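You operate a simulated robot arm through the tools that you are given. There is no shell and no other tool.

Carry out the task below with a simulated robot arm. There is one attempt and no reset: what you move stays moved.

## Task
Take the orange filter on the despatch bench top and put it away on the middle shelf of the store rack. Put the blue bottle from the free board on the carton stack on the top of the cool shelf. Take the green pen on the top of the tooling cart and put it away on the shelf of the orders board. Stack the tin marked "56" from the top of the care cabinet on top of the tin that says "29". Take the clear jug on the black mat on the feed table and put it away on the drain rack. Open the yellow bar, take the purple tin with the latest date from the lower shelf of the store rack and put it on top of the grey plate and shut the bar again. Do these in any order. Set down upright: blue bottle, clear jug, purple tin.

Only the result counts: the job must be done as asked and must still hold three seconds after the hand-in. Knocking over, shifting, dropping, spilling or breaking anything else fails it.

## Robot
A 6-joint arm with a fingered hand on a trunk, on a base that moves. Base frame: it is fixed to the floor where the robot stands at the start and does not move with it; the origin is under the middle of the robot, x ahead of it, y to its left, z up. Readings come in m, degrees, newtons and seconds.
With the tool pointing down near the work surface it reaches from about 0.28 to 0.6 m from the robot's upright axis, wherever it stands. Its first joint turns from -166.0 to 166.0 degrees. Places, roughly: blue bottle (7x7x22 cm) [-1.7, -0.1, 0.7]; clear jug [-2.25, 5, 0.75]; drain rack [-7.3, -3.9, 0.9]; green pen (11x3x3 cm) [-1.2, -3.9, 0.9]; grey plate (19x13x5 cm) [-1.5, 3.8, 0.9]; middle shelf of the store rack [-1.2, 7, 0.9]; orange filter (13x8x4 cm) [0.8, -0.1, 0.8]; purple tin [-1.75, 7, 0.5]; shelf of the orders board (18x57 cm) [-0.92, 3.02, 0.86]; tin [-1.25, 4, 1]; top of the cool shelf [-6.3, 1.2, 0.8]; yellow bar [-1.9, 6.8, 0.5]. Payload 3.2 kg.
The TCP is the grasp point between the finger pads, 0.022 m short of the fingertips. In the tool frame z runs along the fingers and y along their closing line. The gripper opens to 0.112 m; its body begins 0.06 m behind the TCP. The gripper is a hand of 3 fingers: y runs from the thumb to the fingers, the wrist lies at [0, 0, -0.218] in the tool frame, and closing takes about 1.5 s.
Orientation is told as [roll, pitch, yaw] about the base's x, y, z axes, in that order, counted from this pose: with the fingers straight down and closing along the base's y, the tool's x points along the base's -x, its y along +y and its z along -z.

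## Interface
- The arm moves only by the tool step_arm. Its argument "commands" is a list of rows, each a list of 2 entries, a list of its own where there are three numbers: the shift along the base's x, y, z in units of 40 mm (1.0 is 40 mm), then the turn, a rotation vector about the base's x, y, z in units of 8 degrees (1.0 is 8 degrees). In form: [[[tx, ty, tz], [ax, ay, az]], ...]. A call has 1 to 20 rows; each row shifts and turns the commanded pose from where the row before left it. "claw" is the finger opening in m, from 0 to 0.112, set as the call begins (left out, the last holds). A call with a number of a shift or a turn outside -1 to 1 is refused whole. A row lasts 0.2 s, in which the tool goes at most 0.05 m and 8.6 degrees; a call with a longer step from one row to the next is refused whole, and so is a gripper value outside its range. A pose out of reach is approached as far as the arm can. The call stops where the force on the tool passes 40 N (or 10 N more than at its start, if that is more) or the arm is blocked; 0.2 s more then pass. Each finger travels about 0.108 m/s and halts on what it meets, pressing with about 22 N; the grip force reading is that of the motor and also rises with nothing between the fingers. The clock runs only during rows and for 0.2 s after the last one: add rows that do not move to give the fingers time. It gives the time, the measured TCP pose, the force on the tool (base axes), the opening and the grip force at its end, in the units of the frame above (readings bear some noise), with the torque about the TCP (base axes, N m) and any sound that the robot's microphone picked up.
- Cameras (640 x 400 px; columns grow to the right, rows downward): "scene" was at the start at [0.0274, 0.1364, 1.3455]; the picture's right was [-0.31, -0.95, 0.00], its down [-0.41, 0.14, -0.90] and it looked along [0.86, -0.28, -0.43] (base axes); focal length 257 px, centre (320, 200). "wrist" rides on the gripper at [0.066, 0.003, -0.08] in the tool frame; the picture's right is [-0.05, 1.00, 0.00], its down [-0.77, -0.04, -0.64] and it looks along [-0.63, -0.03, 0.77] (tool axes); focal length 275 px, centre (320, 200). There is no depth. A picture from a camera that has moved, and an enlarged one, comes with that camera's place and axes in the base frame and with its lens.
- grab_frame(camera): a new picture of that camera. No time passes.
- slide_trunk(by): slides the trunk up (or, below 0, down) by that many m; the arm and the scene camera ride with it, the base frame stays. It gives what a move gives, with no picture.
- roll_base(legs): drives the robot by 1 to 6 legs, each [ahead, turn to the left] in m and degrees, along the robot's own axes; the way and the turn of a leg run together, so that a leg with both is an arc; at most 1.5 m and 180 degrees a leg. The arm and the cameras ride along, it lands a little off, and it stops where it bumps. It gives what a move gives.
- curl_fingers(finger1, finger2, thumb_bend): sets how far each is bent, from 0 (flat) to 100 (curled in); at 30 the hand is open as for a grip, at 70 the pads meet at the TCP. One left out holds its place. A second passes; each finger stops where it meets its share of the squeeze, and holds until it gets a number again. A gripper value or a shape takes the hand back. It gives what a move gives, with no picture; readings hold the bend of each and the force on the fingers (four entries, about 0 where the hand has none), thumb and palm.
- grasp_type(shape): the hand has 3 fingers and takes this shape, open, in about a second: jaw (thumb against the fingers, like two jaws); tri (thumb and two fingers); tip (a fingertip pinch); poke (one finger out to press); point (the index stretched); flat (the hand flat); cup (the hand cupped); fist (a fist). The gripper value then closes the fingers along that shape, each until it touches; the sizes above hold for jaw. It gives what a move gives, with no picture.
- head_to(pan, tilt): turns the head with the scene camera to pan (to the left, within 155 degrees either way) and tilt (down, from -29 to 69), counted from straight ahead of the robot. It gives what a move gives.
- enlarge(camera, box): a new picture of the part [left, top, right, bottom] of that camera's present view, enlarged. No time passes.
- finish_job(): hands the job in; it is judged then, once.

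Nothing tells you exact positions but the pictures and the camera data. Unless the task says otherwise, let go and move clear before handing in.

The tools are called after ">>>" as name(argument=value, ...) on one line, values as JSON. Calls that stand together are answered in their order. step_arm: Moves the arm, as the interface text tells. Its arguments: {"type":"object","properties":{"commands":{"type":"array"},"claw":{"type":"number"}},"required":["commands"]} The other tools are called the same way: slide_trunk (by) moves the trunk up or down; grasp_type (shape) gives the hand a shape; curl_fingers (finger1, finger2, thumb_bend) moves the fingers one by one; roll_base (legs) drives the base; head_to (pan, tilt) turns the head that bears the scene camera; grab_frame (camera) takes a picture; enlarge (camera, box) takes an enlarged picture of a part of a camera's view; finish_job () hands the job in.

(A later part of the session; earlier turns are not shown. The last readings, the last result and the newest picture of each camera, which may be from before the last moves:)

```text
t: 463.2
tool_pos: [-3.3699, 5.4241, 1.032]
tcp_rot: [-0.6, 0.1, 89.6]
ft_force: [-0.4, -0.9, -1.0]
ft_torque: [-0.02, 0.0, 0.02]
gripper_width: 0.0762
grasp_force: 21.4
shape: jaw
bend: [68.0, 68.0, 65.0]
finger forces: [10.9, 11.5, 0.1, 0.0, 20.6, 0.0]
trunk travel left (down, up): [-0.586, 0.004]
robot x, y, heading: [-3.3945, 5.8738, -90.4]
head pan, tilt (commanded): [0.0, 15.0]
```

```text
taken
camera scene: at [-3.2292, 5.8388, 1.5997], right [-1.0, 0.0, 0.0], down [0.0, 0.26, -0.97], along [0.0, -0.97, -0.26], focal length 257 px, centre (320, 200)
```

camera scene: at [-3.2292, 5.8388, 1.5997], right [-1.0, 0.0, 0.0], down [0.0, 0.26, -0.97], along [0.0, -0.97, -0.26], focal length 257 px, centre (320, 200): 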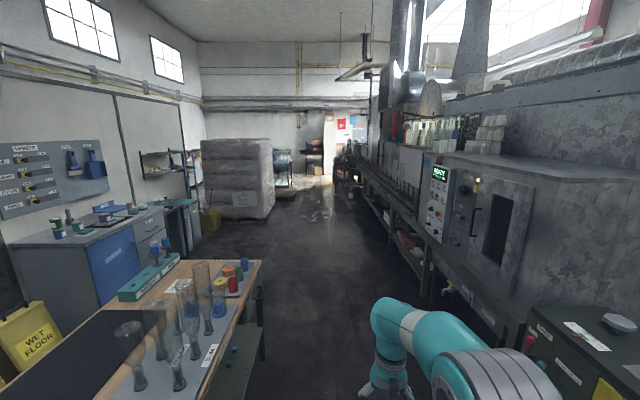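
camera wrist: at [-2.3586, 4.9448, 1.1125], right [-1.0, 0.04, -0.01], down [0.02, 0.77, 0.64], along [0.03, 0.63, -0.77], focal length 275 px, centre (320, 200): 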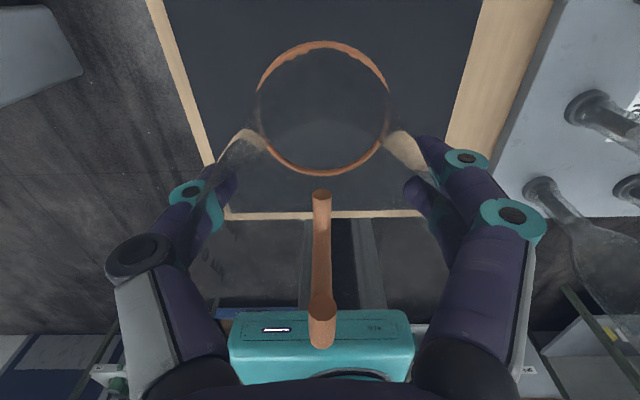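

>>> roll_base(legs=[[1.5, 0], [1.5, 0], [1.0, 0]])

>>> grab_frame(camera="scene")

>>> head_to(pan=-50, tilt=15)

>>> grab_frame(camera="scene")

```text
t: 482.5
tool_pos: [-3.3894, 1.4209, 1.0315]
tcp_rot: [-0.6, 0.1, 89.3]
ft_force: [0.1, -1.3, -0.5]
ft_torque: [-0.04, 0.02, -0.01]
gripper_width: 0.0764
grasp_force: 22.0
shape: jaw
bend: [68.0, 68.0, 65.0]
finger forces: [10.8, 11.5, 0.0, 0.0, 20.5, 0.1]
trunk travel left (down, up): [-0.586, 0.004]
robot x, y, heading: [-3.4089, 1.8684, -90.5]
head pan, tilt (commanded): [0.0, 15.0]
```

```text
taken
camera scene: at [-3.2468, 1.8354, 1.5998], right [-1.0, 0.01, 0.0], down [0.0, 0.26, -0.97], along [-0.01, -0.97, -0.26], focal length 257 px, centre (320, 200)
```

scene: 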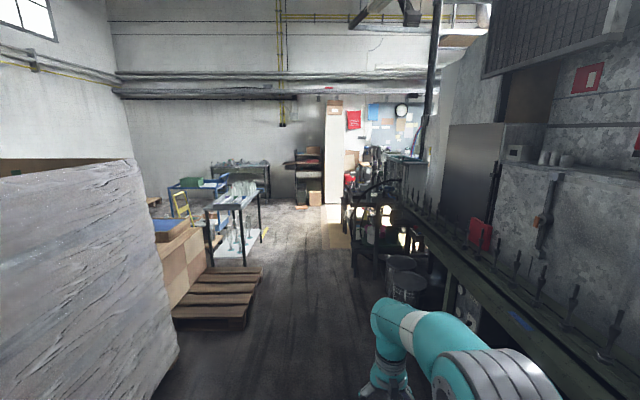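

```text
t: 483.7
tool_pos: [-3.389, 1.4204, 1.0319]
tcp_rot: [-0.6, 0.1, 89.3]
ft_force: [0.2, 0.0, -0.6]
ft_torque: [-0.02, -0.01, 0.0]
gripper_width: 0.0764
grasp_force: 22.3
shape: jaw
bend: [68.0, 68.0, 65.0]
finger forces: [10.9, 11.5, 0.1, 0.1, 20.5, 0.0]
trunk travel left (down, up): [-0.586, 0.004]
robot x, y, heading: [-3.4145, 1.872, -90.3]
head pan, tilt (commanded): [-50.0, 15.0]
```

```text
taken
camera scene: at [-3.3181, 1.8696, 1.5998], right [-0.64, 0.77, 0.0], down [0.2, 0.17, -0.97], along [-0.74, -0.62, -0.26], focal length 257 px, centre (320, 200)
```

scene: 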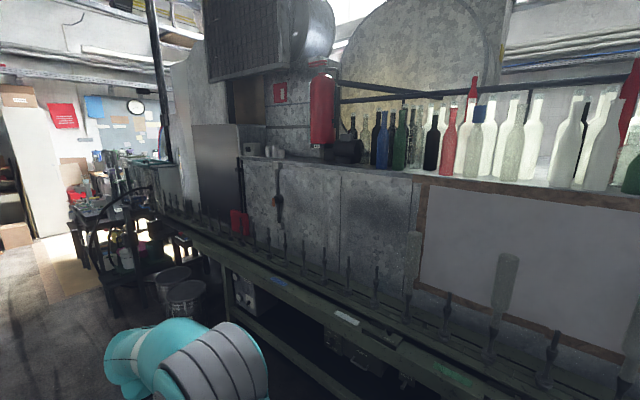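

>>> roll_base(legs=[[1.3, 0], [1.2, 0]])

>>> head_to(pan=0, tilt=20)

>>> grab_frame(camera="scene")

>>> head_to(pan=-60, tilt=20)

>>> grab_frame(camera="scene")

```text
t: 495.1
tool_pos: [-3.4488, -0.9631, 1.0323]
tcp_rot: [-0.5, 0.1, 85.9]
ft_force: [0.4, 0.5, -0.9]
ft_torque: [-0.01, 0.01, -0.02]
gripper_width: 0.0761
grasp_force: 21.8
shape: jaw
bend: [69.0, 68.0, 65.0]
finger forces: [10.8, 11.5, 0.0, 0.0, 20.4, 0.1]
trunk travel left (down, up): [-0.586, 0.004]
robot x, y, heading: [-3.4394, -0.5125, -95.2]
head pan, tilt (commanded): [-50.0, 15.0]
stopped in leg 2: the robot was blocked; the commanded pose is now the measured one
```

```text
t: 496.2
tool_pos: [-3.4479, -0.9635, 1.0313]
tcp_rot: [-0.6, 0.2, 85.9]
ft_force: [-0.1, 0.4, -1.3]
ft_torque: [0.0, 0.02, -0.02]
gripper_width: 0.076
grasp_force: 21.3
shape: jaw
bend: [69.0, 68.0, 65.0]
finger forces: [10.8, 11.5, 0.0, 0.0, 20.4, 0.1]
trunk travel left (down, up): [-0.586, 0.004]
robot x, y, heading: [-3.4436, -0.5143, -95.0]
head pan, tilt (commanded): [0.0, 20.0]
```

```text
taken
camera scene: at [-3.2799, -0.5621, 1.5916], right [-1.0, 0.09, 0.0], down [0.03, 0.34, -0.94], along [-0.08, -0.94, -0.34], focal length 257 px, centre (320, 200)
```

scene: 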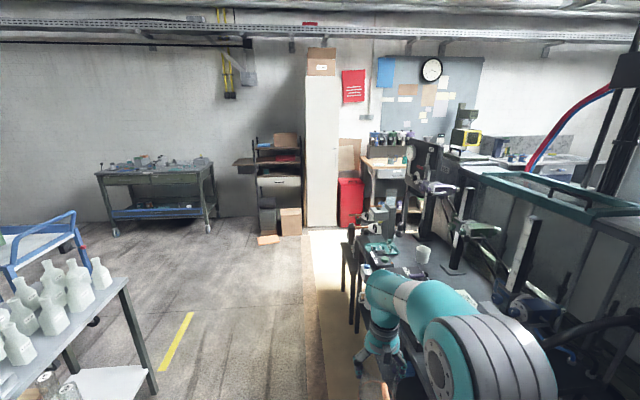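

```text
t: 497.6
tool_pos: [-3.4492, -0.9637, 1.0326]
tcp_rot: [-0.6, 0.1, 85.8]
ft_force: [0.3, 0.3, -1.1]
ft_torque: [-0.01, -0.01, 0.0]
gripper_width: 0.0759
grasp_force: 21.9
shape: jaw
bend: [69.0, 68.0, 65.0]
finger forces: [10.8, 11.5, 0.0, 0.0, 20.4, 0.0]
trunk travel left (down, up): [-0.586, 0.004]
robot x, y, heading: [-3.4449, -0.5117, -95.0]
head pan, tilt (commanded): [-60.0, 20.0]
```

```text
taken
camera scene: at [-3.3559, -0.5086, 1.5916], right [-0.42, 0.91, 0.0], down [0.31, 0.14, -0.94], along [-0.85, -0.4, -0.34], focal length 257 px, centre (320, 200)
```

scene: 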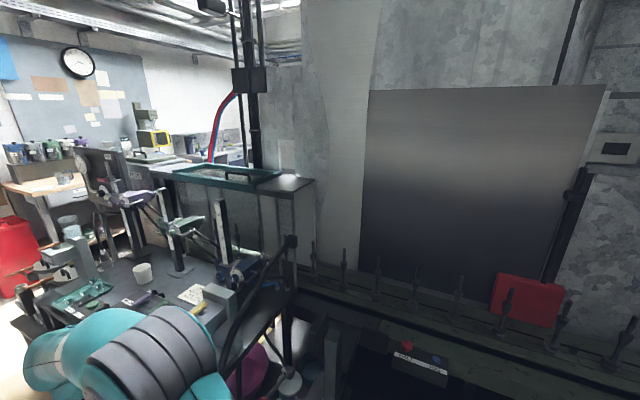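

I was blocked; I must see what I touched. Looking down to the front right.

>>> head_to(pan=-40, tilt=60)

>>> grab_frame(camera="scene")

>>> head_to(pan=-85, tilt=60)

>>> grab_frame(camera="scene")

>>> head_to(pan=10, tilt=60)

>>> grab_frame(camera="scene")

```text
t: 498.6
tool_pos: [-3.4493, -0.9644, 1.0312]
tcp_rot: [-0.7, 0.1, 85.9]
ft_force: [-0.5, 0.4, -0.6]
ft_torque: [0.01, -0.02, -0.01]
gripper_width: 0.0759
grasp_force: 21.8
shape: jaw
bend: [69.0, 68.0, 65.0]
finger forces: [10.8, 11.6, 0.1, 0.1, 20.4, 0.0]
trunk travel left (down, up): [-0.586, 0.004]
robot x, y, heading: [-3.4363, -0.5107, -94.9]
head pan, tilt (commanded): [-40.0, 60.0]
```

```text
taken
camera scene: at [-3.3188, -0.5164, 1.5335], right [-0.71, 0.71, 0.0], down [0.61, 0.61, -0.5], along [-0.35, -0.35, -0.87], focal length 257 px, centre (320, 200)
```

scene: 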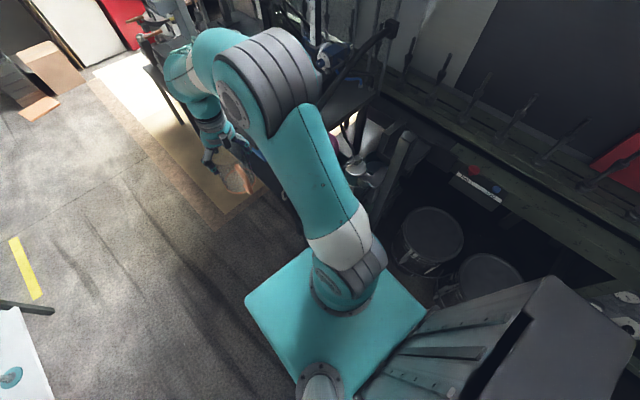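

```text
t: 499.7
tool_pos: [-3.4497, -0.9642, 1.0314]
tcp_rot: [-0.5, 0.1, 86.0]
ft_force: [0.7, 0.2, -1.3]
ft_torque: [0.01, 0.02, 0.01]
gripper_width: 0.0763
grasp_force: 22.2
shape: jaw
bend: [69.0, 68.0, 65.0]
finger forces: [10.9, 11.5, 0.0, 0.0, 20.4, 0.0]
trunk travel left (down, up): [-0.586, 0.004]
robot x, y, heading: [-3.4425, -0.512, -95.4]
head pan, tilt (commanded): [-85.0, 60.0]
```

```text
taken
camera scene: at [-3.3381, -0.4693, 1.5335], right [0.0, 1.0, 0.0], down [0.87, 0.0, -0.5], along [-0.5, 0.0, -0.87], focal length 257 px, centre (320, 200)
```

scene: 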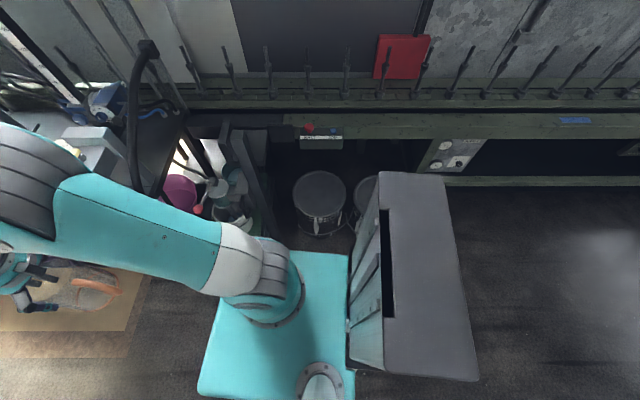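

```text
t: 501.4
tool_pos: [-3.4494, -0.9637, 1.032]
tcp_rot: [-0.6, 0.1, 85.9]
ft_force: [0.2, -0.5, -1.0]
ft_torque: [0.0, 0.01, 0.0]
gripper_width: 0.0762
grasp_force: 22.2
shape: jaw
bend: [69.0, 68.0, 65.0]
finger forces: [10.8, 11.5, 0.0, 0.0, 20.5, 0.0]
trunk travel left (down, up): [-0.586, 0.004]
robot x, y, heading: [-3.444, -0.5116, -95.1]
head pan, tilt (commanded): [10.0, 60.0]
```

```text
taken
camera scene: at [-3.2658, -0.5358, 1.5335], right [-1.0, -0.08, 0.0], down [-0.07, 0.86, -0.5], along [0.04, -0.5, -0.87], focal length 257 px, centre (320, 200)
```

scene: 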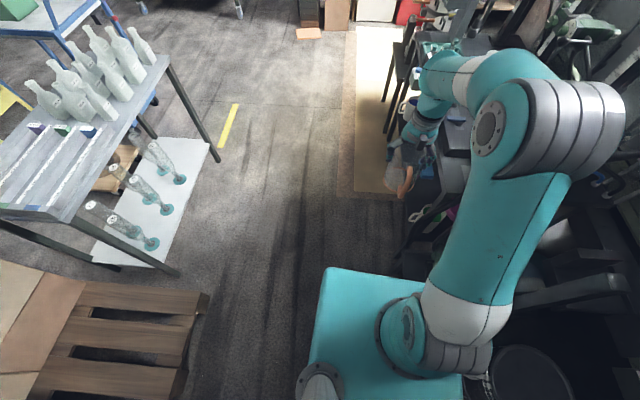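

I only nudged a leg of the low bench on the right; its items and the drums stand untouched. I'll back up and shift into the middle of the lane at x≈-3.13.

>>> roll_base(legs=[[-0.2, 0], [0, 35], [0.55, 0], [0, -30]])

>>> head_to(pan=-10, tilt=35)

>>> grab_frame(camera="scene")

```text
t: 509.0
tool_pos: [-3.1153, -1.2396, 1.0322]
tcp_rot: [-0.7, 0.1, 91.1]
ft_force: [0.6, -0.9, -1.5]
ft_torque: [-0.01, -0.01, 0.01]
gripper_width: 0.0758
grasp_force: 22.2
shape: jaw
bend: [69.0, 68.0, 65.0]
finger forces: [10.7, 11.3, 0.0, 0.1, 20.0, 0.1]
trunk travel left (down, up): [-0.586, 0.004]
robot x, y, heading: [-3.148, -0.7915, -90.2]
head pan, tilt (commanded): [10.0, 60.0]
```

```text
t: 509.9
tool_pos: [-3.115, -1.2405, 1.0311]
tcp_rot: [-0.7, 0.1, 91.1]
ft_force: [0.0, 0.4, -1.1]
ft_torque: [0.0, -0.01, -0.02]
gripper_width: 0.0761
grasp_force: 22.2
shape: jaw
bend: [69.0, 68.0, 65.0]
finger forces: [10.7, 11.3, 0.1, 0.0, 20.1, 0.1]
trunk travel left (down, up): [-0.586, 0.004]
robot x, y, heading: [-3.1515, -0.7931, -90.2]
head pan, tilt (commanded): [-10.0, 35.0]
```

```text
taken
camera scene: at [-2.998, -0.8186, 1.5677], right [-0.98, 0.17, 0.0], down [0.1, 0.57, -0.82], along [-0.14, -0.81, -0.57], focal length 257 px, centre (320, 200)
```

scene: 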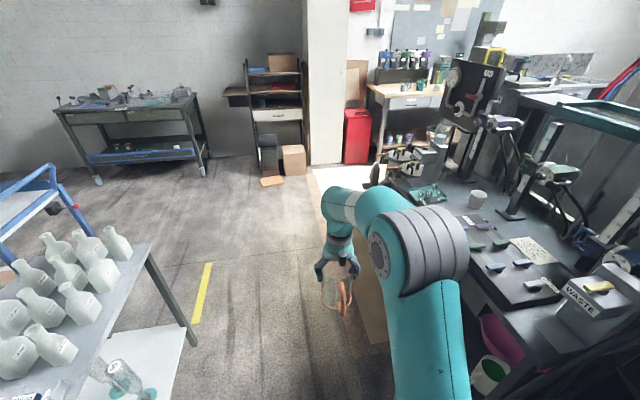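

>>> roll_base(legs=[[1.0, 0], [0.8, 0]])

>>> head_to(pan=-50, tilt=25)

>>> grab_frame(camera="scene")

>>> head_to(pan=-95, tilt=25)

>>> grab_frame(camera="scene")

```text
t: 518.9
tool_pos: [-3.1307, -3.0323, 1.0321]
tcp_rot: [-0.7, 0.1, 90.3]
ft_force: [0.3, -0.2, -0.2]
ft_torque: [-0.01, 0.02, -0.02]
gripper_width: 0.076
grasp_force: 22.3
shape: jaw
bend: [69.0, 68.0, 65.0]
finger forces: [10.7, 11.3, 0.1, 0.0, 20.1, 0.1]
trunk travel left (down, up): [-0.586, 0.004]
robot x, y, heading: [-3.1597, -2.5806, -90.9]
head pan, tilt (commanded): [-10.0, 35.0]
```

```text
t: 520.0
tool_pos: [-3.1297, -3.0316, 1.0315]
tcp_rot: [-0.6, 0.1, 90.3]
ft_force: [-0.3, -0.1, -0.6]
ft_torque: [0.01, -0.03, 0.0]
gripper_width: 0.076
grasp_force: 22.1
shape: jaw
bend: [69.0, 68.0, 65.0]
finger forces: [10.8, 11.3, 0.0, 0.0, 20.1, 0.1]
trunk travel left (down, up): [-0.586, 0.004]
robot x, y, heading: [-3.1567, -2.5814, -90.8]
head pan, tilt (commanded): [-50.0, 25.0]
```

```text
taken
camera scene: at [-3.0628, -2.5841, 1.5835], right [-0.63, 0.77, 0.0], down [0.33, 0.27, -0.91], along [-0.7, -0.57, -0.42], focal length 257 px, centre (320, 200)
```

scene: 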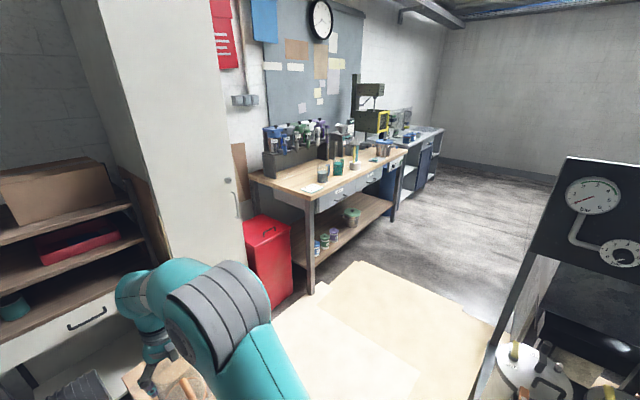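

```text
t: 521.1
tool_pos: [-3.1309, -3.0328, 1.0323]
tcp_rot: [-0.7, 0.2, 90.3]
ft_force: [-0.5, 0.7, -1.4]
ft_torque: [0.0, 0.02, -0.02]
gripper_width: 0.0758
grasp_force: 21.6
shape: jaw
bend: [69.0, 68.0, 65.0]
finger forces: [10.7, 11.3, 0.0, 0.1, 20.1, 0.0]
trunk travel left (down, up): [-0.586, 0.004]
robot x, y, heading: [-3.1553, -2.5821, -90.6]
head pan, tilt (commanded): [-95.0, 25.0]
```

```text
taken
camera scene: at [-3.0832, -2.5166, 1.5836], right [0.1, 1.0, 0.0], down [0.42, -0.04, -0.91], along [-0.9, 0.09, -0.42], focal length 257 px, centre (320, 200)
```

scene: 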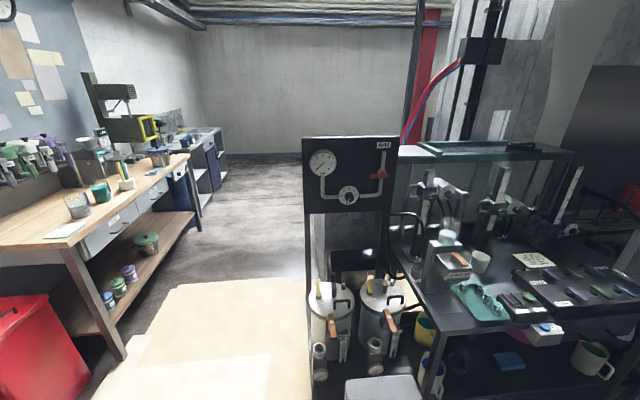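

The passage west runs between the wooden bench (front y≈-3.63) and the pressure pots (y≈-2.5). I'll go down to y≈-3.02, turn west and proceed.

>>> roll_base(legs=[[0.44, 0], [0, -89.5], [1.2, 0]])

>>> head_to(pan=0, tilt=20)

>>> grab_frame(camera="scene")

```text
t: 533.3
tool_pos: [-4.8161, -3.0643, 1.0308]
tcp_rot: [-0.6, 0.2, 1.5]
ft_force: [0.0, -0.1, -0.7]
ft_torque: [0.01, -0.01, 0.01]
gripper_width: 0.0759
grasp_force: 22.2
shape: jaw
bend: [69.0, 68.0, 65.0]
finger forces: [10.7, 11.1, 0.0, 0.1, 19.9, 0.1]
trunk travel left (down, up): [-0.586, 0.004]
robot x, y, heading: [-4.3675, -3.0278, -179.4]
head pan, tilt (commanded): [-95.0, 25.0]
```

```text
t: 535.0
tool_pos: [-4.8149, -3.0658, 1.031]
tcp_rot: [-0.6, 0.2, 1.4]
ft_force: [0.9, 0.4, -2.4]
ft_torque: [0.01, 0.04, -0.02]
gripper_width: 0.076
grasp_force: 22.1
shape: jaw
bend: [69.0, 68.0, 65.0]
finger forces: [10.6, 11.0, 0.0, 0.1, 19.9, 0.1]
trunk travel left (down, up): [-0.586, 0.004]
robot x, y, heading: [-4.3686, -3.0281, -179.5]
head pan, tilt (commanded): [0.0, 20.0]
```

```text
taken
camera scene: at [-4.3982, -3.1956, 1.5916], right [-0.01, 1.0, 0.0], down [0.34, 0.0, -0.94], along [-0.94, -0.01, -0.34], focal length 257 px, centre (320, 200)
```

scene: 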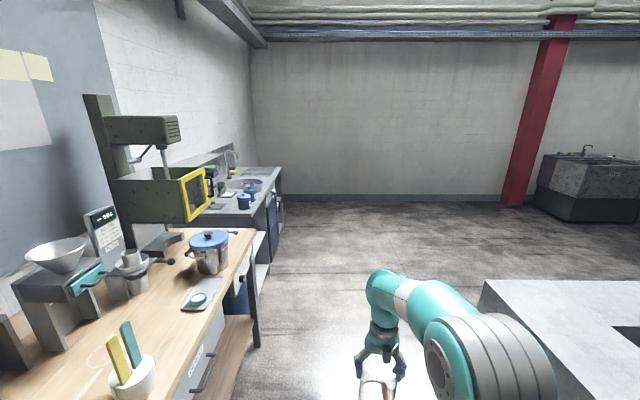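

>>> roll_base(legs=[[1.5, 0], [0.7, 0]])

>>> head_to(pan=50, tilt=30)

>>> grab_frame(camera="scene")

>>> head_to(pan=0, tilt=20)

>>> grab_frame(camera="scene")

```text
t: 545.8
tool_pos: [-7.0121, -3.1055, 1.0325]
tcp_rot: [-0.6, 0.0, 2.4]
ft_force: [0.0, 1.0, -0.8]
ft_torque: [0.05, 0.03, -0.01]
gripper_width: 0.0759
grasp_force: 22.1
shape: jaw
bend: [69.0, 68.0, 65.0]
finger forces: [10.6, 11.1, 0.0, 0.0, 19.9, 0.0]
trunk travel left (down, up): [-0.586, 0.004]
robot x, y, heading: [-6.5634, -3.0626, -179.0]
head pan, tilt (commanded): [0.0, 20.0]
```

```text
t: 547.0
tool_pos: [-7.0119, -3.1068, 1.0329]
tcp_rot: [-0.6, 0.1, 2.3]
ft_force: [-0.9, -0.6, 0.0]
ft_torque: [0.0, -0.01, -0.01]
gripper_width: 0.0757
grasp_force: 21.5
shape: jaw
bend: [69.0, 68.0, 65.0]
finger forces: [10.6, 11.0, 0.0, 0.0, 19.9, 0.0]
trunk travel left (down, up): [-0.586, 0.004]
robot x, y, heading: [-6.5634, -3.0649, -178.6]
head pan, tilt (commanded): [50.0, 30.0]
```

```text
taken
camera scene: at [-6.5558, -3.2987, 1.5756], right [-0.78, 0.63, 0.0], down [0.31, 0.39, -0.87], along [-0.54, -0.68, -0.5], focal length 257 px, centre (320, 200)
```

scene: 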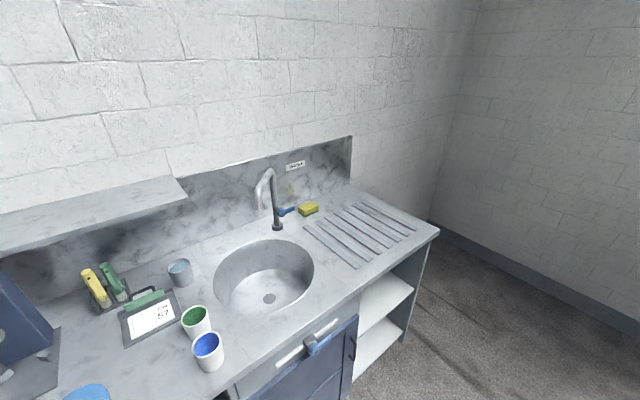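

```text
t: 548.2
tool_pos: [-7.0113, -3.1059, 1.0319]
tcp_rot: [-0.5, 0.1, 2.4]
ft_force: [0.4, 0.1, -1.1]
ft_torque: [0.01, 0.01, -0.01]
gripper_width: 0.0759
grasp_force: 21.9
shape: jaw
bend: [69.0, 68.0, 65.0]
finger forces: [10.5, 11.1, 0.0, 0.1, 20.0, 0.0]
trunk travel left (down, up): [-0.586, 0.004]
robot x, y, heading: [-6.5618, -3.0605, -178.7]
head pan, tilt (commanded): [0.0, 20.0]
```

```text
taken
camera scene: at [-6.5924, -3.2304, 1.5916], right [-0.02, 1.0, 0.0], down [0.34, 0.01, -0.94], along [-0.94, -0.02, -0.34], focal length 257 px, centre (320, 200)
```

scene: 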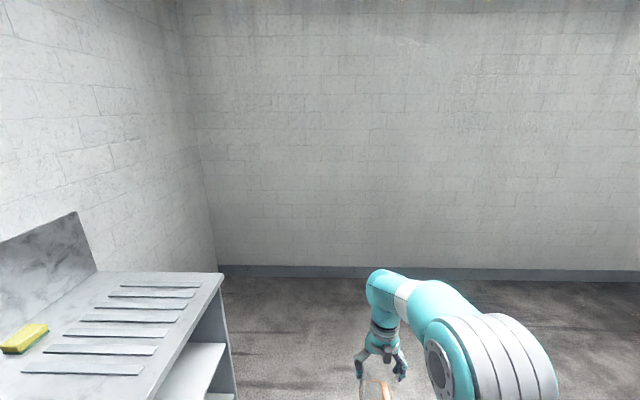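

The drain rack is the ribbed area on the sink counter, about x from -7.45 to -7.10 and y from -4.10 to -3.75, with slats running along y. I'll drive to x≈-7.26 and face it.

>>> roll_base(legs=[[0.68, 0], [0, 89]])

>>> head_to(pan=0, tilt=45)

>>> grab_frame(camera="scene")

>>> grab_frame(camera="wrist")

```text
t: 555.7
tool_pos: [-7.1961, -3.5273, 1.032]
tcp_rot: [-0.5, 0.1, 91.9]
ft_force: [0.0, -0.4, -0.7]
ft_torque: [0.01, -0.01, -0.05]
gripper_width: 0.0763
grasp_force: 21.7
shape: jaw
bend: [69.0, 68.0, 65.0]
finger forces: [10.3, 11.2, 0.0, 0.0, 19.7, 0.0]
trunk travel left (down, up): [-0.586, 0.004]
robot x, y, heading: [-7.2369, -3.0758, -89.4]
head pan, tilt (commanded): [0.0, 20.0]
```

```text
t: 556.6
tool_pos: [-7.1976, -3.5272, 1.0303]
tcp_rot: [-0.6, 0.1, 91.8]
ft_force: [-0.1, 0.8, -0.9]
ft_torque: [-0.02, 0.0, -0.02]
gripper_width: 0.0759
grasp_force: 22.2
shape: jaw
bend: [69.0, 68.0, 65.0]
finger forces: [10.3, 11.1, 0.1, 0.0, 19.8, 0.0]
trunk travel left (down, up): [-0.586, 0.004]
robot x, y, heading: [-7.2394, -3.0786, -89.3]
head pan, tilt (commanded): [0.0, 45.0]
```

```text
taken
camera scene: at [-7.0699, -3.0983, 1.553], right [-1.0, -0.01, 0.0], down [-0.01, 0.71, -0.71], along [0.01, -0.71, -0.71], focal length 257 px, centre (320, 200)
```

scene: 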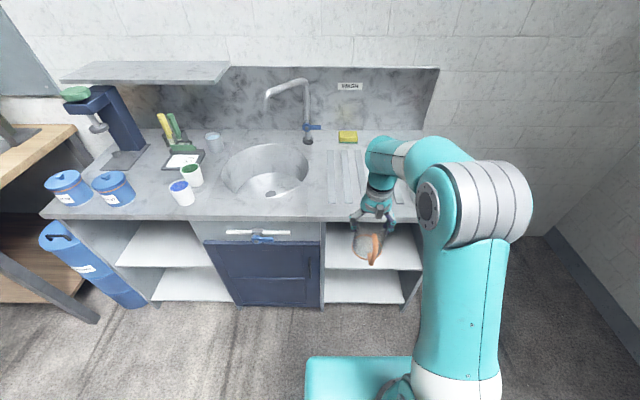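

```text
taken
camera wrist: at [-7.1998, -3.5932, 1.1124], right [-1.0, 0.02, -0.01], down [0.01, 0.77, 0.64], along [0.02, 0.63, -0.77], focal length 275 px, centre (320, 200)
```

wrist: 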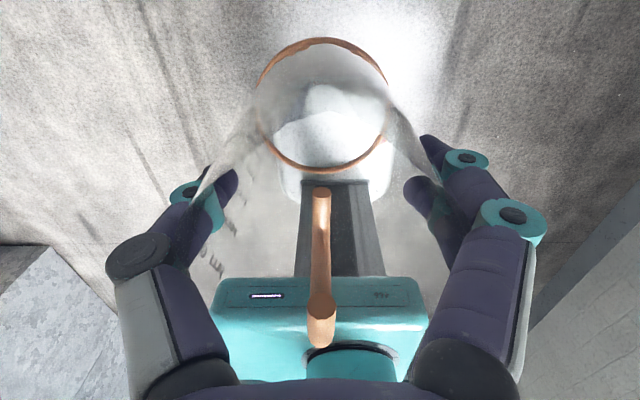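

>>> enlarge(camera="scene", box=[310, 110, 450, 230])

```text
3.33 times, centred on (380, 170) of scene
camera zoom: at [-7.0699, -3.0983, 1.553], right [-1.0, -0.01, 0.0], down [-0.01, 0.71, -0.71], along [0.01, -0.71, -0.71], focal length 858 px, centre (120, 300)
```

zoom: 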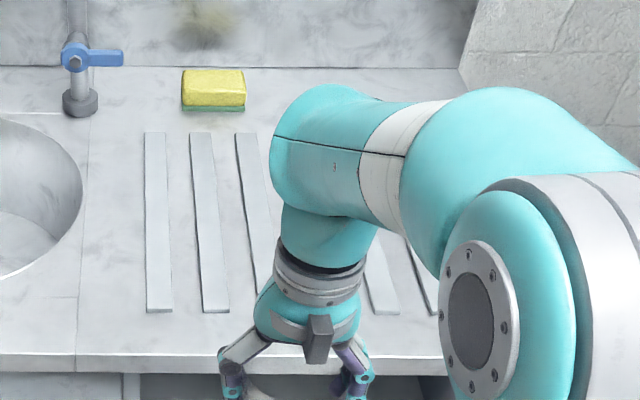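

The slats are at x≈-7.104, -7.167, -7.229, -7.291 and so on. I'll set the jug centred between the third and fourth, x≈-7.26, y≈-3.91. Moving in above.

>>> step_arm(commands=[[[-0.5, 0, 0.3], [0, 0, 0]], [[-0.5, 0, 0.3], [0, 0, 0]], [[-0.5, 0, 0.2], [0, 0, 0]], [[0, 0, 0], [0, 0, 0]]])

>>> roll_base(legs=[[0.32, 0]])

>>> grab_frame(camera="scene")

>>> grab_frame(camera="wrist")

```text
t: 557.6
tool_pos: [-7.2571, -3.5253, 1.0652]
tcp_rot: [-0.7, 0.1, 91.8]
ft_force: [0.1, -0.2, -0.9]
ft_torque: [-0.03, 0.03, -0.02]
gripper_width: 0.0758
grasp_force: 21.7
shape: jaw
bend: [69.0, 68.0, 65.0]
finger forces: [10.3, 11.2, 0.1, 0.0, 19.6, 0.0]
trunk travel left (down, up): [-0.586, 0.004]
robot x, y, heading: [-7.235, -3.0758, -89.1]
head pan, tilt (commanded): [0.0, 45.0]
```

```text
t: 559.7
tool_pos: [-7.2497, -3.848, 1.0634]
tcp_rot: [-0.6, 0.0, 92.1]
ft_force: [0.4, -0.2, -0.7]
ft_torque: [-0.01, -0.02, 0.02]
gripper_width: 0.076
grasp_force: 21.5
shape: jaw
bend: [69.0, 68.0, 65.0]
finger forces: [10.3, 11.1, 0.0, 0.1, 19.6, 0.0]
trunk travel left (down, up): [-0.586, 0.004]
robot x, y, heading: [-7.2314, -3.3972, -89.0]
head pan, tilt (commanded): [0.0, 45.0]
```

```text
taken
camera scene: at [-7.0649, -3.4188, 1.5529], right [-1.0, -0.02, 0.0], down [-0.01, 0.71, -0.71], along [0.01, -0.71, -0.71], focal length 257 px, centre (320, 200)
```

scene: 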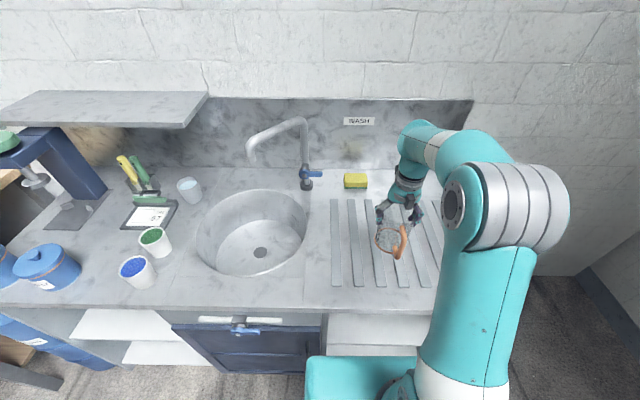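

```text
taken
camera wrist: at [-7.252, -3.9141, 1.1443], right [-1.0, 0.01, -0.01], down [0.0, 0.77, 0.64], along [0.01, 0.64, -0.77], focal length 275 px, centre (320, 200)
```

wrist: 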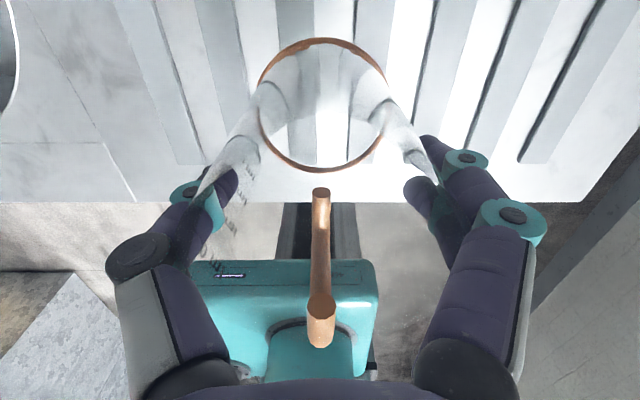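

>>> enlarge(camera="wrist", box=[130, 0, 640, 210])

>>> enlarge(camera="scene", box=[310, 160, 470, 300])

```text
1.25 times, centred on (385, 105) of wrist
camera zoom: at [-7.252, -3.9141, 1.1443], right [-1.0, 0.01, -0.01], down [0.0, 0.77, 0.64], along [0.01, 0.64, -0.77], focal length 345 px, centre (238, 319)
```

zoom: 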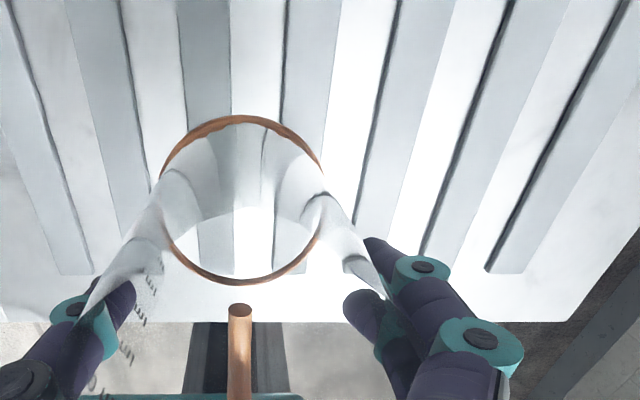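

```text
2.86 times, centred on (390, 230) of scene
camera zoom: at [-7.0649, -3.4188, 1.5529], right [-1.0, -0.02, 0.0], down [-0.01, 0.71, -0.71], along [0.01, -0.71, -0.71], focal length 736 px, centre (120, 114)
```

zoom: 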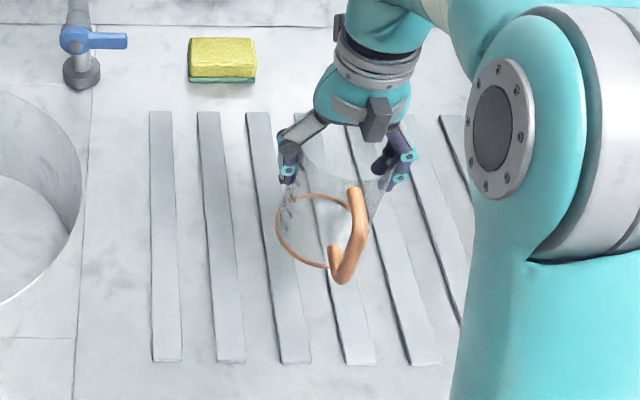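

Alignment confirmed: slats 3 and 4 are at x≈-7.226 and -7.288. Moving the jug to (-7.257, -3.91) and lowering.

>>> step_arm(commands=[[[-0.08, -0.75, 0], [0, 0, 0]], [[-0.08, -0.75, 0], [0, 0, 0]], [[0, 0, -0.5], [0, 0, 0]], [[0, 0, -0.5], [0, 0, 0]], [[0, 0, -0.4], [0, 0, 0]], [[0, 0, 0], [0, 0, 0]]])

>>> enlarge(camera="scene", box=[310, 140, 470, 280])

```text
t: 561.1
tool_pos: [-7.2551, -3.908, 1.0065]
tcp_rot: [-0.6, 0.1, 92.1]
ft_force: [-0.4, 0.1, -0.6]
ft_torque: [0.03, 0.01, 0.0]
gripper_width: 0.0756
grasp_force: 22.5
shape: jaw
bend: [69.0, 68.0, 65.0]
finger forces: [10.2, 11.3, 0.1, 0.0, 19.5, 0.0]
trunk travel left (down, up): [-0.586, 0.004]
robot x, y, heading: [-7.2333, -3.3929, -88.9]
head pan, tilt (commanded): [0.0, 45.0]
```

```text
2.86 times, centred on (390, 210) of scene
camera zoom: at [-7.065, -3.418, 1.553], right [-1.0, -0.02, 0.0], down [-0.01, 0.71, -0.71], along [0.01, -0.71, -0.71], focal length 736 px, centre (120, 171)
```

zoom: 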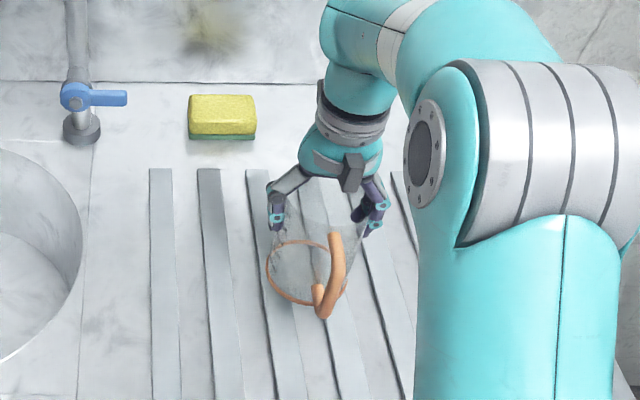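

>>> step_arm(commands=[[[0, 0, -0.1], [0, 0, 0]], [[0, 0, -0.1], [0, 0, 0]], [[0, 0, 0], [0, 0, 0]]])

>>> step_arm(commands=[[[0, 0, -0.1], [0, 0, 0]], [[0, 0, 0], [0, 0, 0]]])

```text
t: 561.9
tool_pos: [-7.2562, -3.9062, 0.9998]
tcp_rot: [-0.6, 0.1, 92.1]
ft_force: [-0.2, 0.1, -0.6]
ft_torque: [-0.02, 0.01, -0.01]
gripper_width: 0.0757
grasp_force: 22.3
shape: jaw
bend: [69.0, 68.0, 65.0]
finger forces: [10.3, 11.3, 0.0, 0.1, 19.4, 0.0]
trunk travel left (down, up): [-0.586, 0.004]
robot x, y, heading: [-7.2313, -3.4009, -89.4]
head pan, tilt (commanded): [0.0, 45.0]
```

```text
t: 562.5
tool_pos: [-7.2561, -3.9074, 0.9958]
tcp_rot: [-0.6, 0.0, 92.1]
ft_force: [0.2, -0.3, -1.0]
ft_torque: [-0.03, -0.05, 0.01]
gripper_width: 0.0756
grasp_force: 22.2
shape: jaw
bend: [69.0, 68.0, 65.0]
finger forces: [10.3, 11.3, 0.0, 0.0, 19.5, 0.1]
trunk travel left (down, up): [-0.586, 0.004]
robot x, y, heading: [-7.2299, -3.3964, -89.0]
head pan, tilt (commanded): [0.0, 45.0]
```

>>> step_arm(commands=[[[0, 0, -0.08], [0, 0, 0]], [[0, 0, 0], [0, 0, 0]]])

>>> step_arm(commands=[[[0, 0, -0.08], [0, 0, 0]], [[0, 0, 0], [0, 0, 0]]])

```text
t: 563.1
tool_pos: [-7.2559, -3.9074, 0.9923]
tcp_rot: [-0.6, 0.0, 92.1]
ft_force: [-0.1, -0.3, -0.9]
ft_torque: [-0.04, 0.05, 0.02]
gripper_width: 0.0758
grasp_force: 21.9
shape: jaw
bend: [69.0, 68.0, 65.0]
finger forces: [10.3, 11.3, 0.0, 0.0, 19.5, 0.1]
trunk travel left (down, up): [-0.586, 0.004]
robot x, y, heading: [-7.2307, -3.3976, -88.9]
head pan, tilt (commanded): [0.0, 45.0]
```

```text
t: 563.7
tool_pos: [-7.2546, -3.9078, 0.9901]
tcp_rot: [-0.6, 0.1, 92.1]
ft_force: [-0.5, -0.1, -0.3]
ft_torque: [-0.02, 0.03, 0.02]
gripper_width: 0.0755
grasp_force: 22.0
shape: jaw
bend: [69.0, 68.0, 65.0]
finger forces: [10.3, 11.4, 0.0, 0.1, 19.5, 0.0]
trunk travel left (down, up): [-0.586, 0.004]
robot x, y, heading: [-7.2291, -3.4011, -89.1]
head pan, tilt (commanded): [0.0, 45.0]
```

>>> step_arm(commands=[[[0, 0, -0.08], [0, 0, 0]], [[0, 0, 0], [0, 0, 0]]])

>>> step_arm(commands=[[[0, 0, -0.08], [0, 0, 0]], [[0, 0, 0], [0, 0, 0]]])

>>> step_arm(commands=[[[0, 0, -0.08], [0, 0, 0]], [[0, 0, 0], [0, 0, 0]]])

```text
t: 564.3
tool_pos: [-7.2555, -3.908, 0.9857]
tcp_rot: [-0.6, 0.1, 92.2]
ft_force: [0.4, 0.4, -0.3]
ft_torque: [0.01, 0.01, 0.05]
gripper_width: 0.0759
grasp_force: 22.3
shape: jaw
bend: [69.0, 68.0, 65.0]
finger forces: [10.3, 11.3, 0.0, 0.1, 19.6, 0.0]
trunk travel left (down, up): [-0.586, 0.004]
robot x, y, heading: [-7.231, -3.3998, -89.0]
head pan, tilt (commanded): [0.0, 45.0]
```

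```text
t: 564.9
tool_pos: [-7.2571, -3.9077, 0.9816]
tcp_rot: [-0.6, 0.1, 92.1]
ft_force: [0.2, 0.2, -0.3]
ft_torque: [-0.01, -0.05, 0.01]
gripper_width: 0.0758
grasp_force: 22.4
shape: jaw
bend: [69.0, 68.0, 65.0]
finger forces: [10.3, 11.2, 0.1, 0.0, 19.4, 0.0]
trunk travel left (down, up): [-0.586, 0.004]
robot x, y, heading: [-7.2325, -3.3963, -89.1]
head pan, tilt (commanded): [0.0, 45.0]
```

```text
t: 565.5
tool_pos: [-7.2562, -3.9075, 0.9802]
tcp_rot: [-0.6, 0.2, 92.1]
ft_force: [-0.2, -0.2, 2.7]
ft_torque: [-0.04, 0.1, -0.02]
gripper_width: 0.0759
grasp_force: 21.7
shape: jaw
bend: [69.0, 68.0, 65.0]
finger forces: [10.5, 11.6, 0.0, 0.0, 20.0, 0.0]
trunk travel left (down, up): [-0.586, 0.004]
robot x, y, heading: [-7.2324, -3.3982, -89.0]
head pan, tilt (commanded): [0.0, 45.0]
```

First contact at TCP z≈0.980. One more millimetre or two, then release.

>>> step_arm(commands=[[[0, 0, -0.05], [0, 0, 0]], [[0, 0, 0], [0, 0, 0]]])

>>> grab_frame(camera="wrist")

>>> enlarge(camera="scene", box=[330, 180, 430, 260])

```text
t: 566.1
tool_pos: [-7.2559, -3.9073, 0.9793]
tcp_rot: [-0.6, 0.3, 92.1]
ft_force: [-0.4, -1.1, 14.8]
ft_torque: [-0.07, 0.16, 0.02]
gripper_width: 0.0749
grasp_force: 22.0
shape: jaw
bend: [70.0, 70.0, 66.0]
finger forces: [11.0, 12.1, 0.0, 0.1, 20.8, 0.0]
trunk travel left (down, up): [-0.586, 0.004]
robot x, y, heading: [-7.232, -3.4, -88.8]
head pan, tilt (commanded): [0.0, 45.0]
```

```text
taken
camera wrist: at [-7.2582, -3.9728, 1.06], right [-1.0, 0.01, -0.01], down [0.0, 0.77, 0.63], along [0.01, 0.63, -0.77], focal length 275 px, centre (320, 200)
```

wrist: 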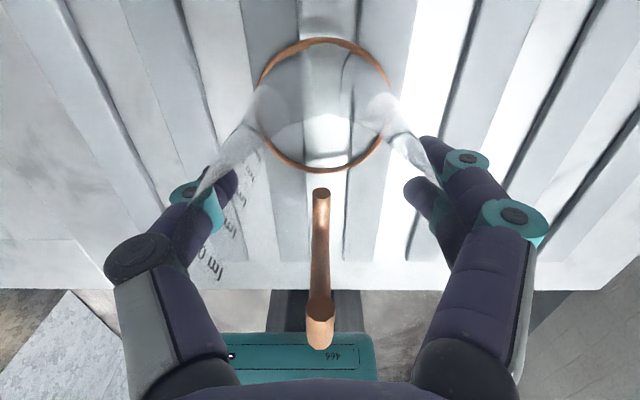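

```text
5.00 times, centred on (380, 220) of scene
camera zoom: at [-7.0647, -3.4165, 1.5531], right [-1.0, -0.02, 0.0], down [-0.01, 0.71, -0.71], along [0.01, -0.71, -0.71], focal length 1287 px, centre (20, 100)
```

zoom: 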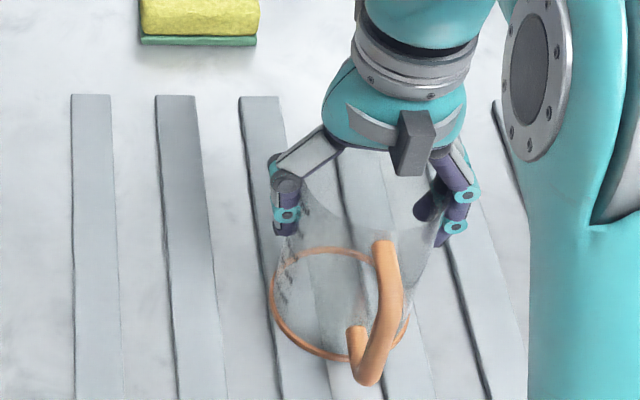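

Resting across two slats. Releasing and lifting straight up.

>>> step_arm(commands=[[[0, 0, 0.02], [0, 0, 0]], [[0, 0, 0], [0, 0, 0]], [[0, 0, 0], [0, 0, 0]], [[0, 0, 0], [0, 0, 0]], [[0, 0, 0], [0, 0, 0]]], claw=0.112)

>>> step_arm(commands=[[[0, 0, 0.2], [0, 0, 0]], [[0, 0, 0.4], [0, 0, 0]], [[0, 0, 0.6], [0, 0, 0]], [[0, 0, 0.6], [0, 0, 0]], [[0, 0, 0.6], [0, 0, 0]], [[0, 0, 0.6], [0, 0, 0]], [[0, 0, 0], [0, 0, 0]]])

>>> grab_frame(camera="wrist")

>>> enlarge(camera="scene", box=[330, 150, 470, 260])

```text
t: 567.3
tool_pos: [-7.2552, -3.9065, 0.9779]
tcp_rot: [-0.6, 0.1, 92.2]
ft_force: [3.0, -0.8, 9.5]
ft_torque: [0.03, -0.02, 0.03]
gripper_width: 0.1117
grasp_force: 0.1
shape: jaw
bend: [30.0, 30.0, 30.0]
finger forces: [1.7, 3.0, 0.1, 0.0, 7.8, 0.1]
trunk travel left (down, up): [-0.586, 0.004]
robot x, y, heading: [-7.2287, -3.397, -88.9]
head pan, tilt (commanded): [0.0, 45.0]
```

```text
t: 568.9
tool_pos: [-7.2565, -3.9084, 1.0991]
tcp_rot: [-0.6, 0.1, 92.1]
ft_force: [0.0, 0.6, -0.2]
ft_torque: [-0.01, 0.04, 0.0]
gripper_width: 0.1122
grasp_force: 0.1
shape: jaw
bend: [30.0, 30.0, 30.0]
finger forces: [0.0, 0.1, 0.1, 0.0, 0.0, 0.0]
trunk travel left (down, up): [-0.586, 0.004]
robot x, y, heading: [-7.231, -3.3981, -89.1]
head pan, tilt (commanded): [0.0, 45.0]
```

```text
taken
camera wrist: at [-7.2585, -3.974, 1.1795], right [-1.0, 0.01, -0.01], down [0.0, 0.77, 0.64], along [0.01, 0.64, -0.77], focal length 275 px, centre (320, 200)
```

wrist: 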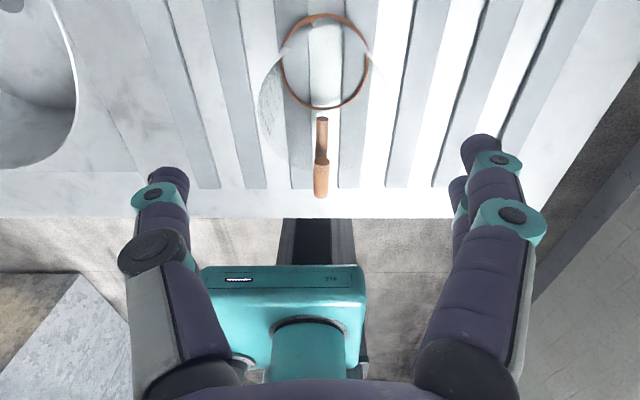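

```text
3.64 times, centred on (400, 205) of scene
camera zoom: at [-7.0649, -3.4179, 1.553], right [-1.0, -0.02, 0.0], down [-0.01, 0.71, -0.71], along [0.01, -0.71, -0.71], focal length 936 px, centre (29, 182)
```

zoom: 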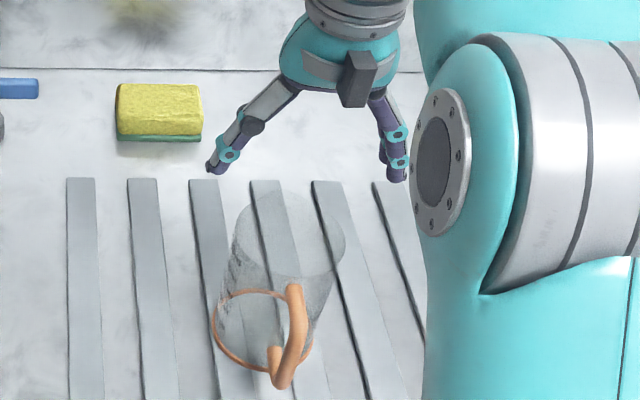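

The clear jug stands upright on the drain rack. Before heading east for the bottle and the pen, I'll back off and look north toward the cool shelf for orientation.

>>> roll_base(legs=[[-0.35, 0]])

>>> head_to(pan=155, tilt=15)

>>> grab_frame(camera="scene")

>>> enlarge(camera="scene", box=[160, 120, 400, 270])

```text
t: 571.2
tool_pos: [-7.263, -3.5603, 1.0992]
tcp_rot: [-0.6, 0.1, 92.0]
ft_force: [-0.1, -0.4, 0.3]
ft_torque: [-0.03, -0.02, 0.01]
gripper_width: 0.112
grasp_force: 0.1
shape: jaw
bend: [30.0, 30.0, 30.0]
finger forces: [0.0, 0.0, 0.1, 0.0, 0.1, 0.0]
trunk travel left (down, up): [-0.586, 0.004]
robot x, y, heading: [-7.2395, -3.0507, -89.1]
head pan, tilt (commanded): [0.0, 45.0]
```

```text
t: 573.6
tool_pos: [-7.2636, -3.5597, 1.0994]
tcp_rot: [-0.7, 0.1, 92.0]
ft_force: [0.2, -0.1, -0.2]
ft_torque: [0.0, 0.03, 0.03]
gripper_width: 0.1117
grasp_force: 0.0
shape: jaw
bend: [30.0, 30.0, 30.0]
finger forces: [0.0, 0.0, 0.1, 0.0, 0.0, 0.0]
trunk travel left (down, up): [-0.586, 0.004]
robot x, y, heading: [-7.2371, -3.0542, -89.0]
head pan, tilt (commanded): [154.7, 15.0]
```

```text
taken
camera scene: at [-7.0339, -2.9045, 1.5998], right [0.91, -0.41, 0.0], down [-0.11, -0.24, -0.97], along [0.4, 0.88, -0.26], focal length 257 px, centre (320, 200)
```

scene: 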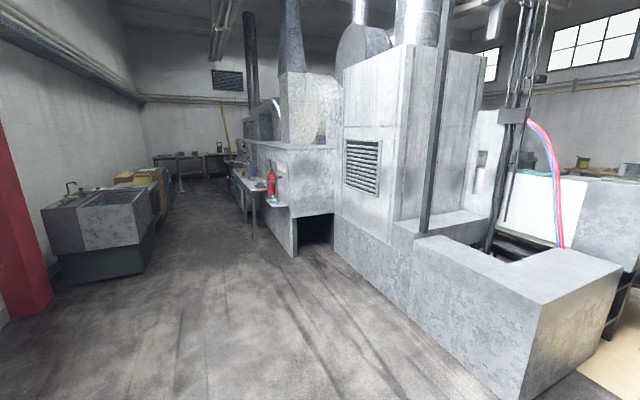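

```text
2.67 times, centred on (280, 195) of scene
camera zoom: at [-7.0339, -2.9045, 1.5998], right [0.91, -0.41, 0.0], down [-0.11, -0.24, -0.97], along [0.4, 0.88, -0.26], focal length 686 px, centre (427, 213)
```

zoom: 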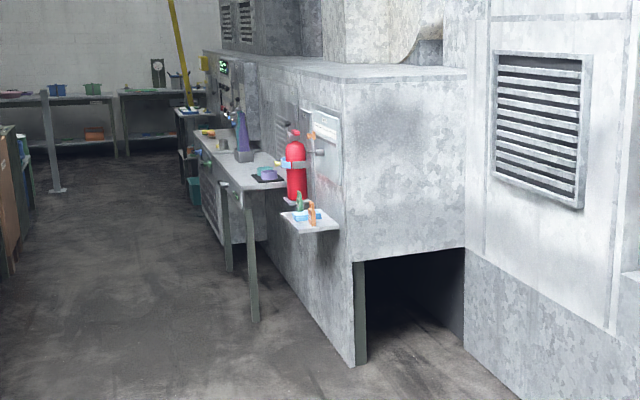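

Now for the green pen on the tooling cart. I drive back east along y≈-3.05.

>>> roll_base(legs=[[0, 90], [1.5, 0], [1.5, 0], [1.0, 0]])

>>> head_to(pan=0, tilt=20)

>>> grab_frame(camera="scene")

```text
t: 596.6
tool_pos: [-2.7475, -3.0166, 1.0986]
tcp_rot: [-0.6, 0.1, -178.4]
ft_force: [-0.1, -0.4, -0.5]
ft_torque: [0.02, 0.02, -0.01]
gripper_width: 0.1118
grasp_force: 0.1
shape: jaw
bend: [30.0, 30.0, 30.0]
finger forces: [0.1, 0.0, 0.1, 0.0, 0.1, 0.0]
trunk travel left (down, up): [-0.586, 0.004]
robot x, y, heading: [-3.2571, -2.9879, 0.5]
head pan, tilt (commanded): [154.7, 15.0]
```

```text
t: 599.0
tool_pos: [-2.7479, -3.0159, 1.0987]
tcp_rot: [-0.6, 0.0, -178.3]
ft_force: [0.3, -1.1, 0.1]
ft_torque: [0.04, 0.01, 0.0]
gripper_width: 0.1118
grasp_force: 0.1
shape: jaw
bend: [30.0, 30.0, 30.0]
finger forces: [0.0, 0.1, 0.0, 0.0, 0.0, 0.1]
trunk travel left (down, up): [-0.586, 0.004]
robot x, y, heading: [-3.2547, -2.9895, 0.5]
head pan, tilt (commanded): [0.0, 20.0]
```

```text
taken
camera scene: at [-3.2247, -2.821, 1.5916], right [0.01, -1.0, 0.0], down [-0.34, 0.0, -0.94], along [0.94, 0.01, -0.34], focal length 257 px, centre (320, 200)
```

scene: 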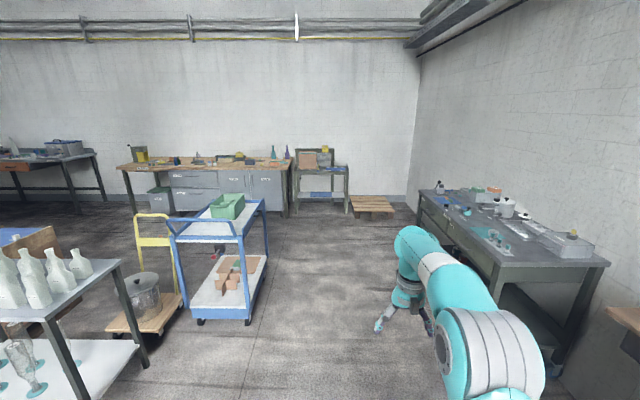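

>>> roll_base(legs=[[1.0, 0], [1.05, 0], [0, -90]])

>>> head_to(pan=0, tilt=35)

>>> grab_frame(camera="scene")

```text
t: 613.0
tool_pos: [-1.2408, -3.484, 1.0985]
tcp_rot: [-0.6, 0.1, 91.7]
ft_force: [0.8, 0.3, 0.1]
ft_torque: [0.03, 0.02, 0.01]
gripper_width: 0.1122
grasp_force: 0.0
shape: jaw
bend: [30.0, 30.0, 30.0]
finger forces: [0.1, 0.0, 0.0, 0.0, 0.1, 0.0]
trunk travel left (down, up): [-0.586, 0.004]
robot x, y, heading: [-1.2133, -2.9752, -89.1]
head pan, tilt (commanded): [0.0, 20.0]
```

```text
t: 613.7
tool_pos: [-1.2403, -3.4838, 1.0987]
tcp_rot: [-0.6, 0.1, 91.7]
ft_force: [0.2, 0.1, 0.5]
ft_torque: [0.04, -0.02, 0.0]
gripper_width: 0.1117
grasp_force: 0.2
shape: jaw
bend: [30.0, 30.0, 30.0]
finger forces: [0.0, 0.0, 0.0, 0.1, 0.1, 0.1]
trunk travel left (down, up): [-0.586, 0.004]
robot x, y, heading: [-1.2112, -2.9727, -89.3]
head pan, tilt (commanded): [0.0, 35.0]
```

```text
taken
camera scene: at [-1.0459, -3.002, 1.5679], right [-1.0, -0.01, 0.0], down [-0.01, 0.57, -0.82], along [0.01, -0.82, -0.57], focal length 257 px, centre (320, 200)
```

scene: 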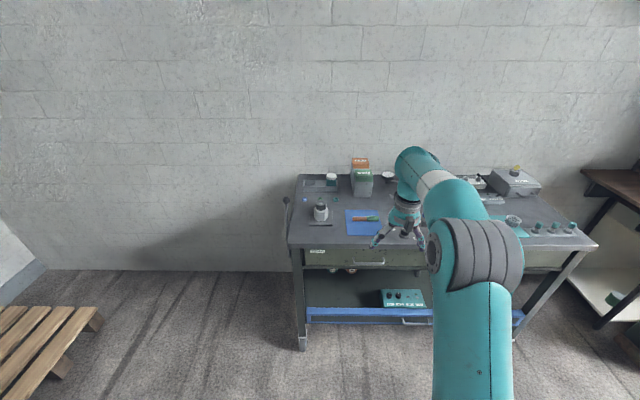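

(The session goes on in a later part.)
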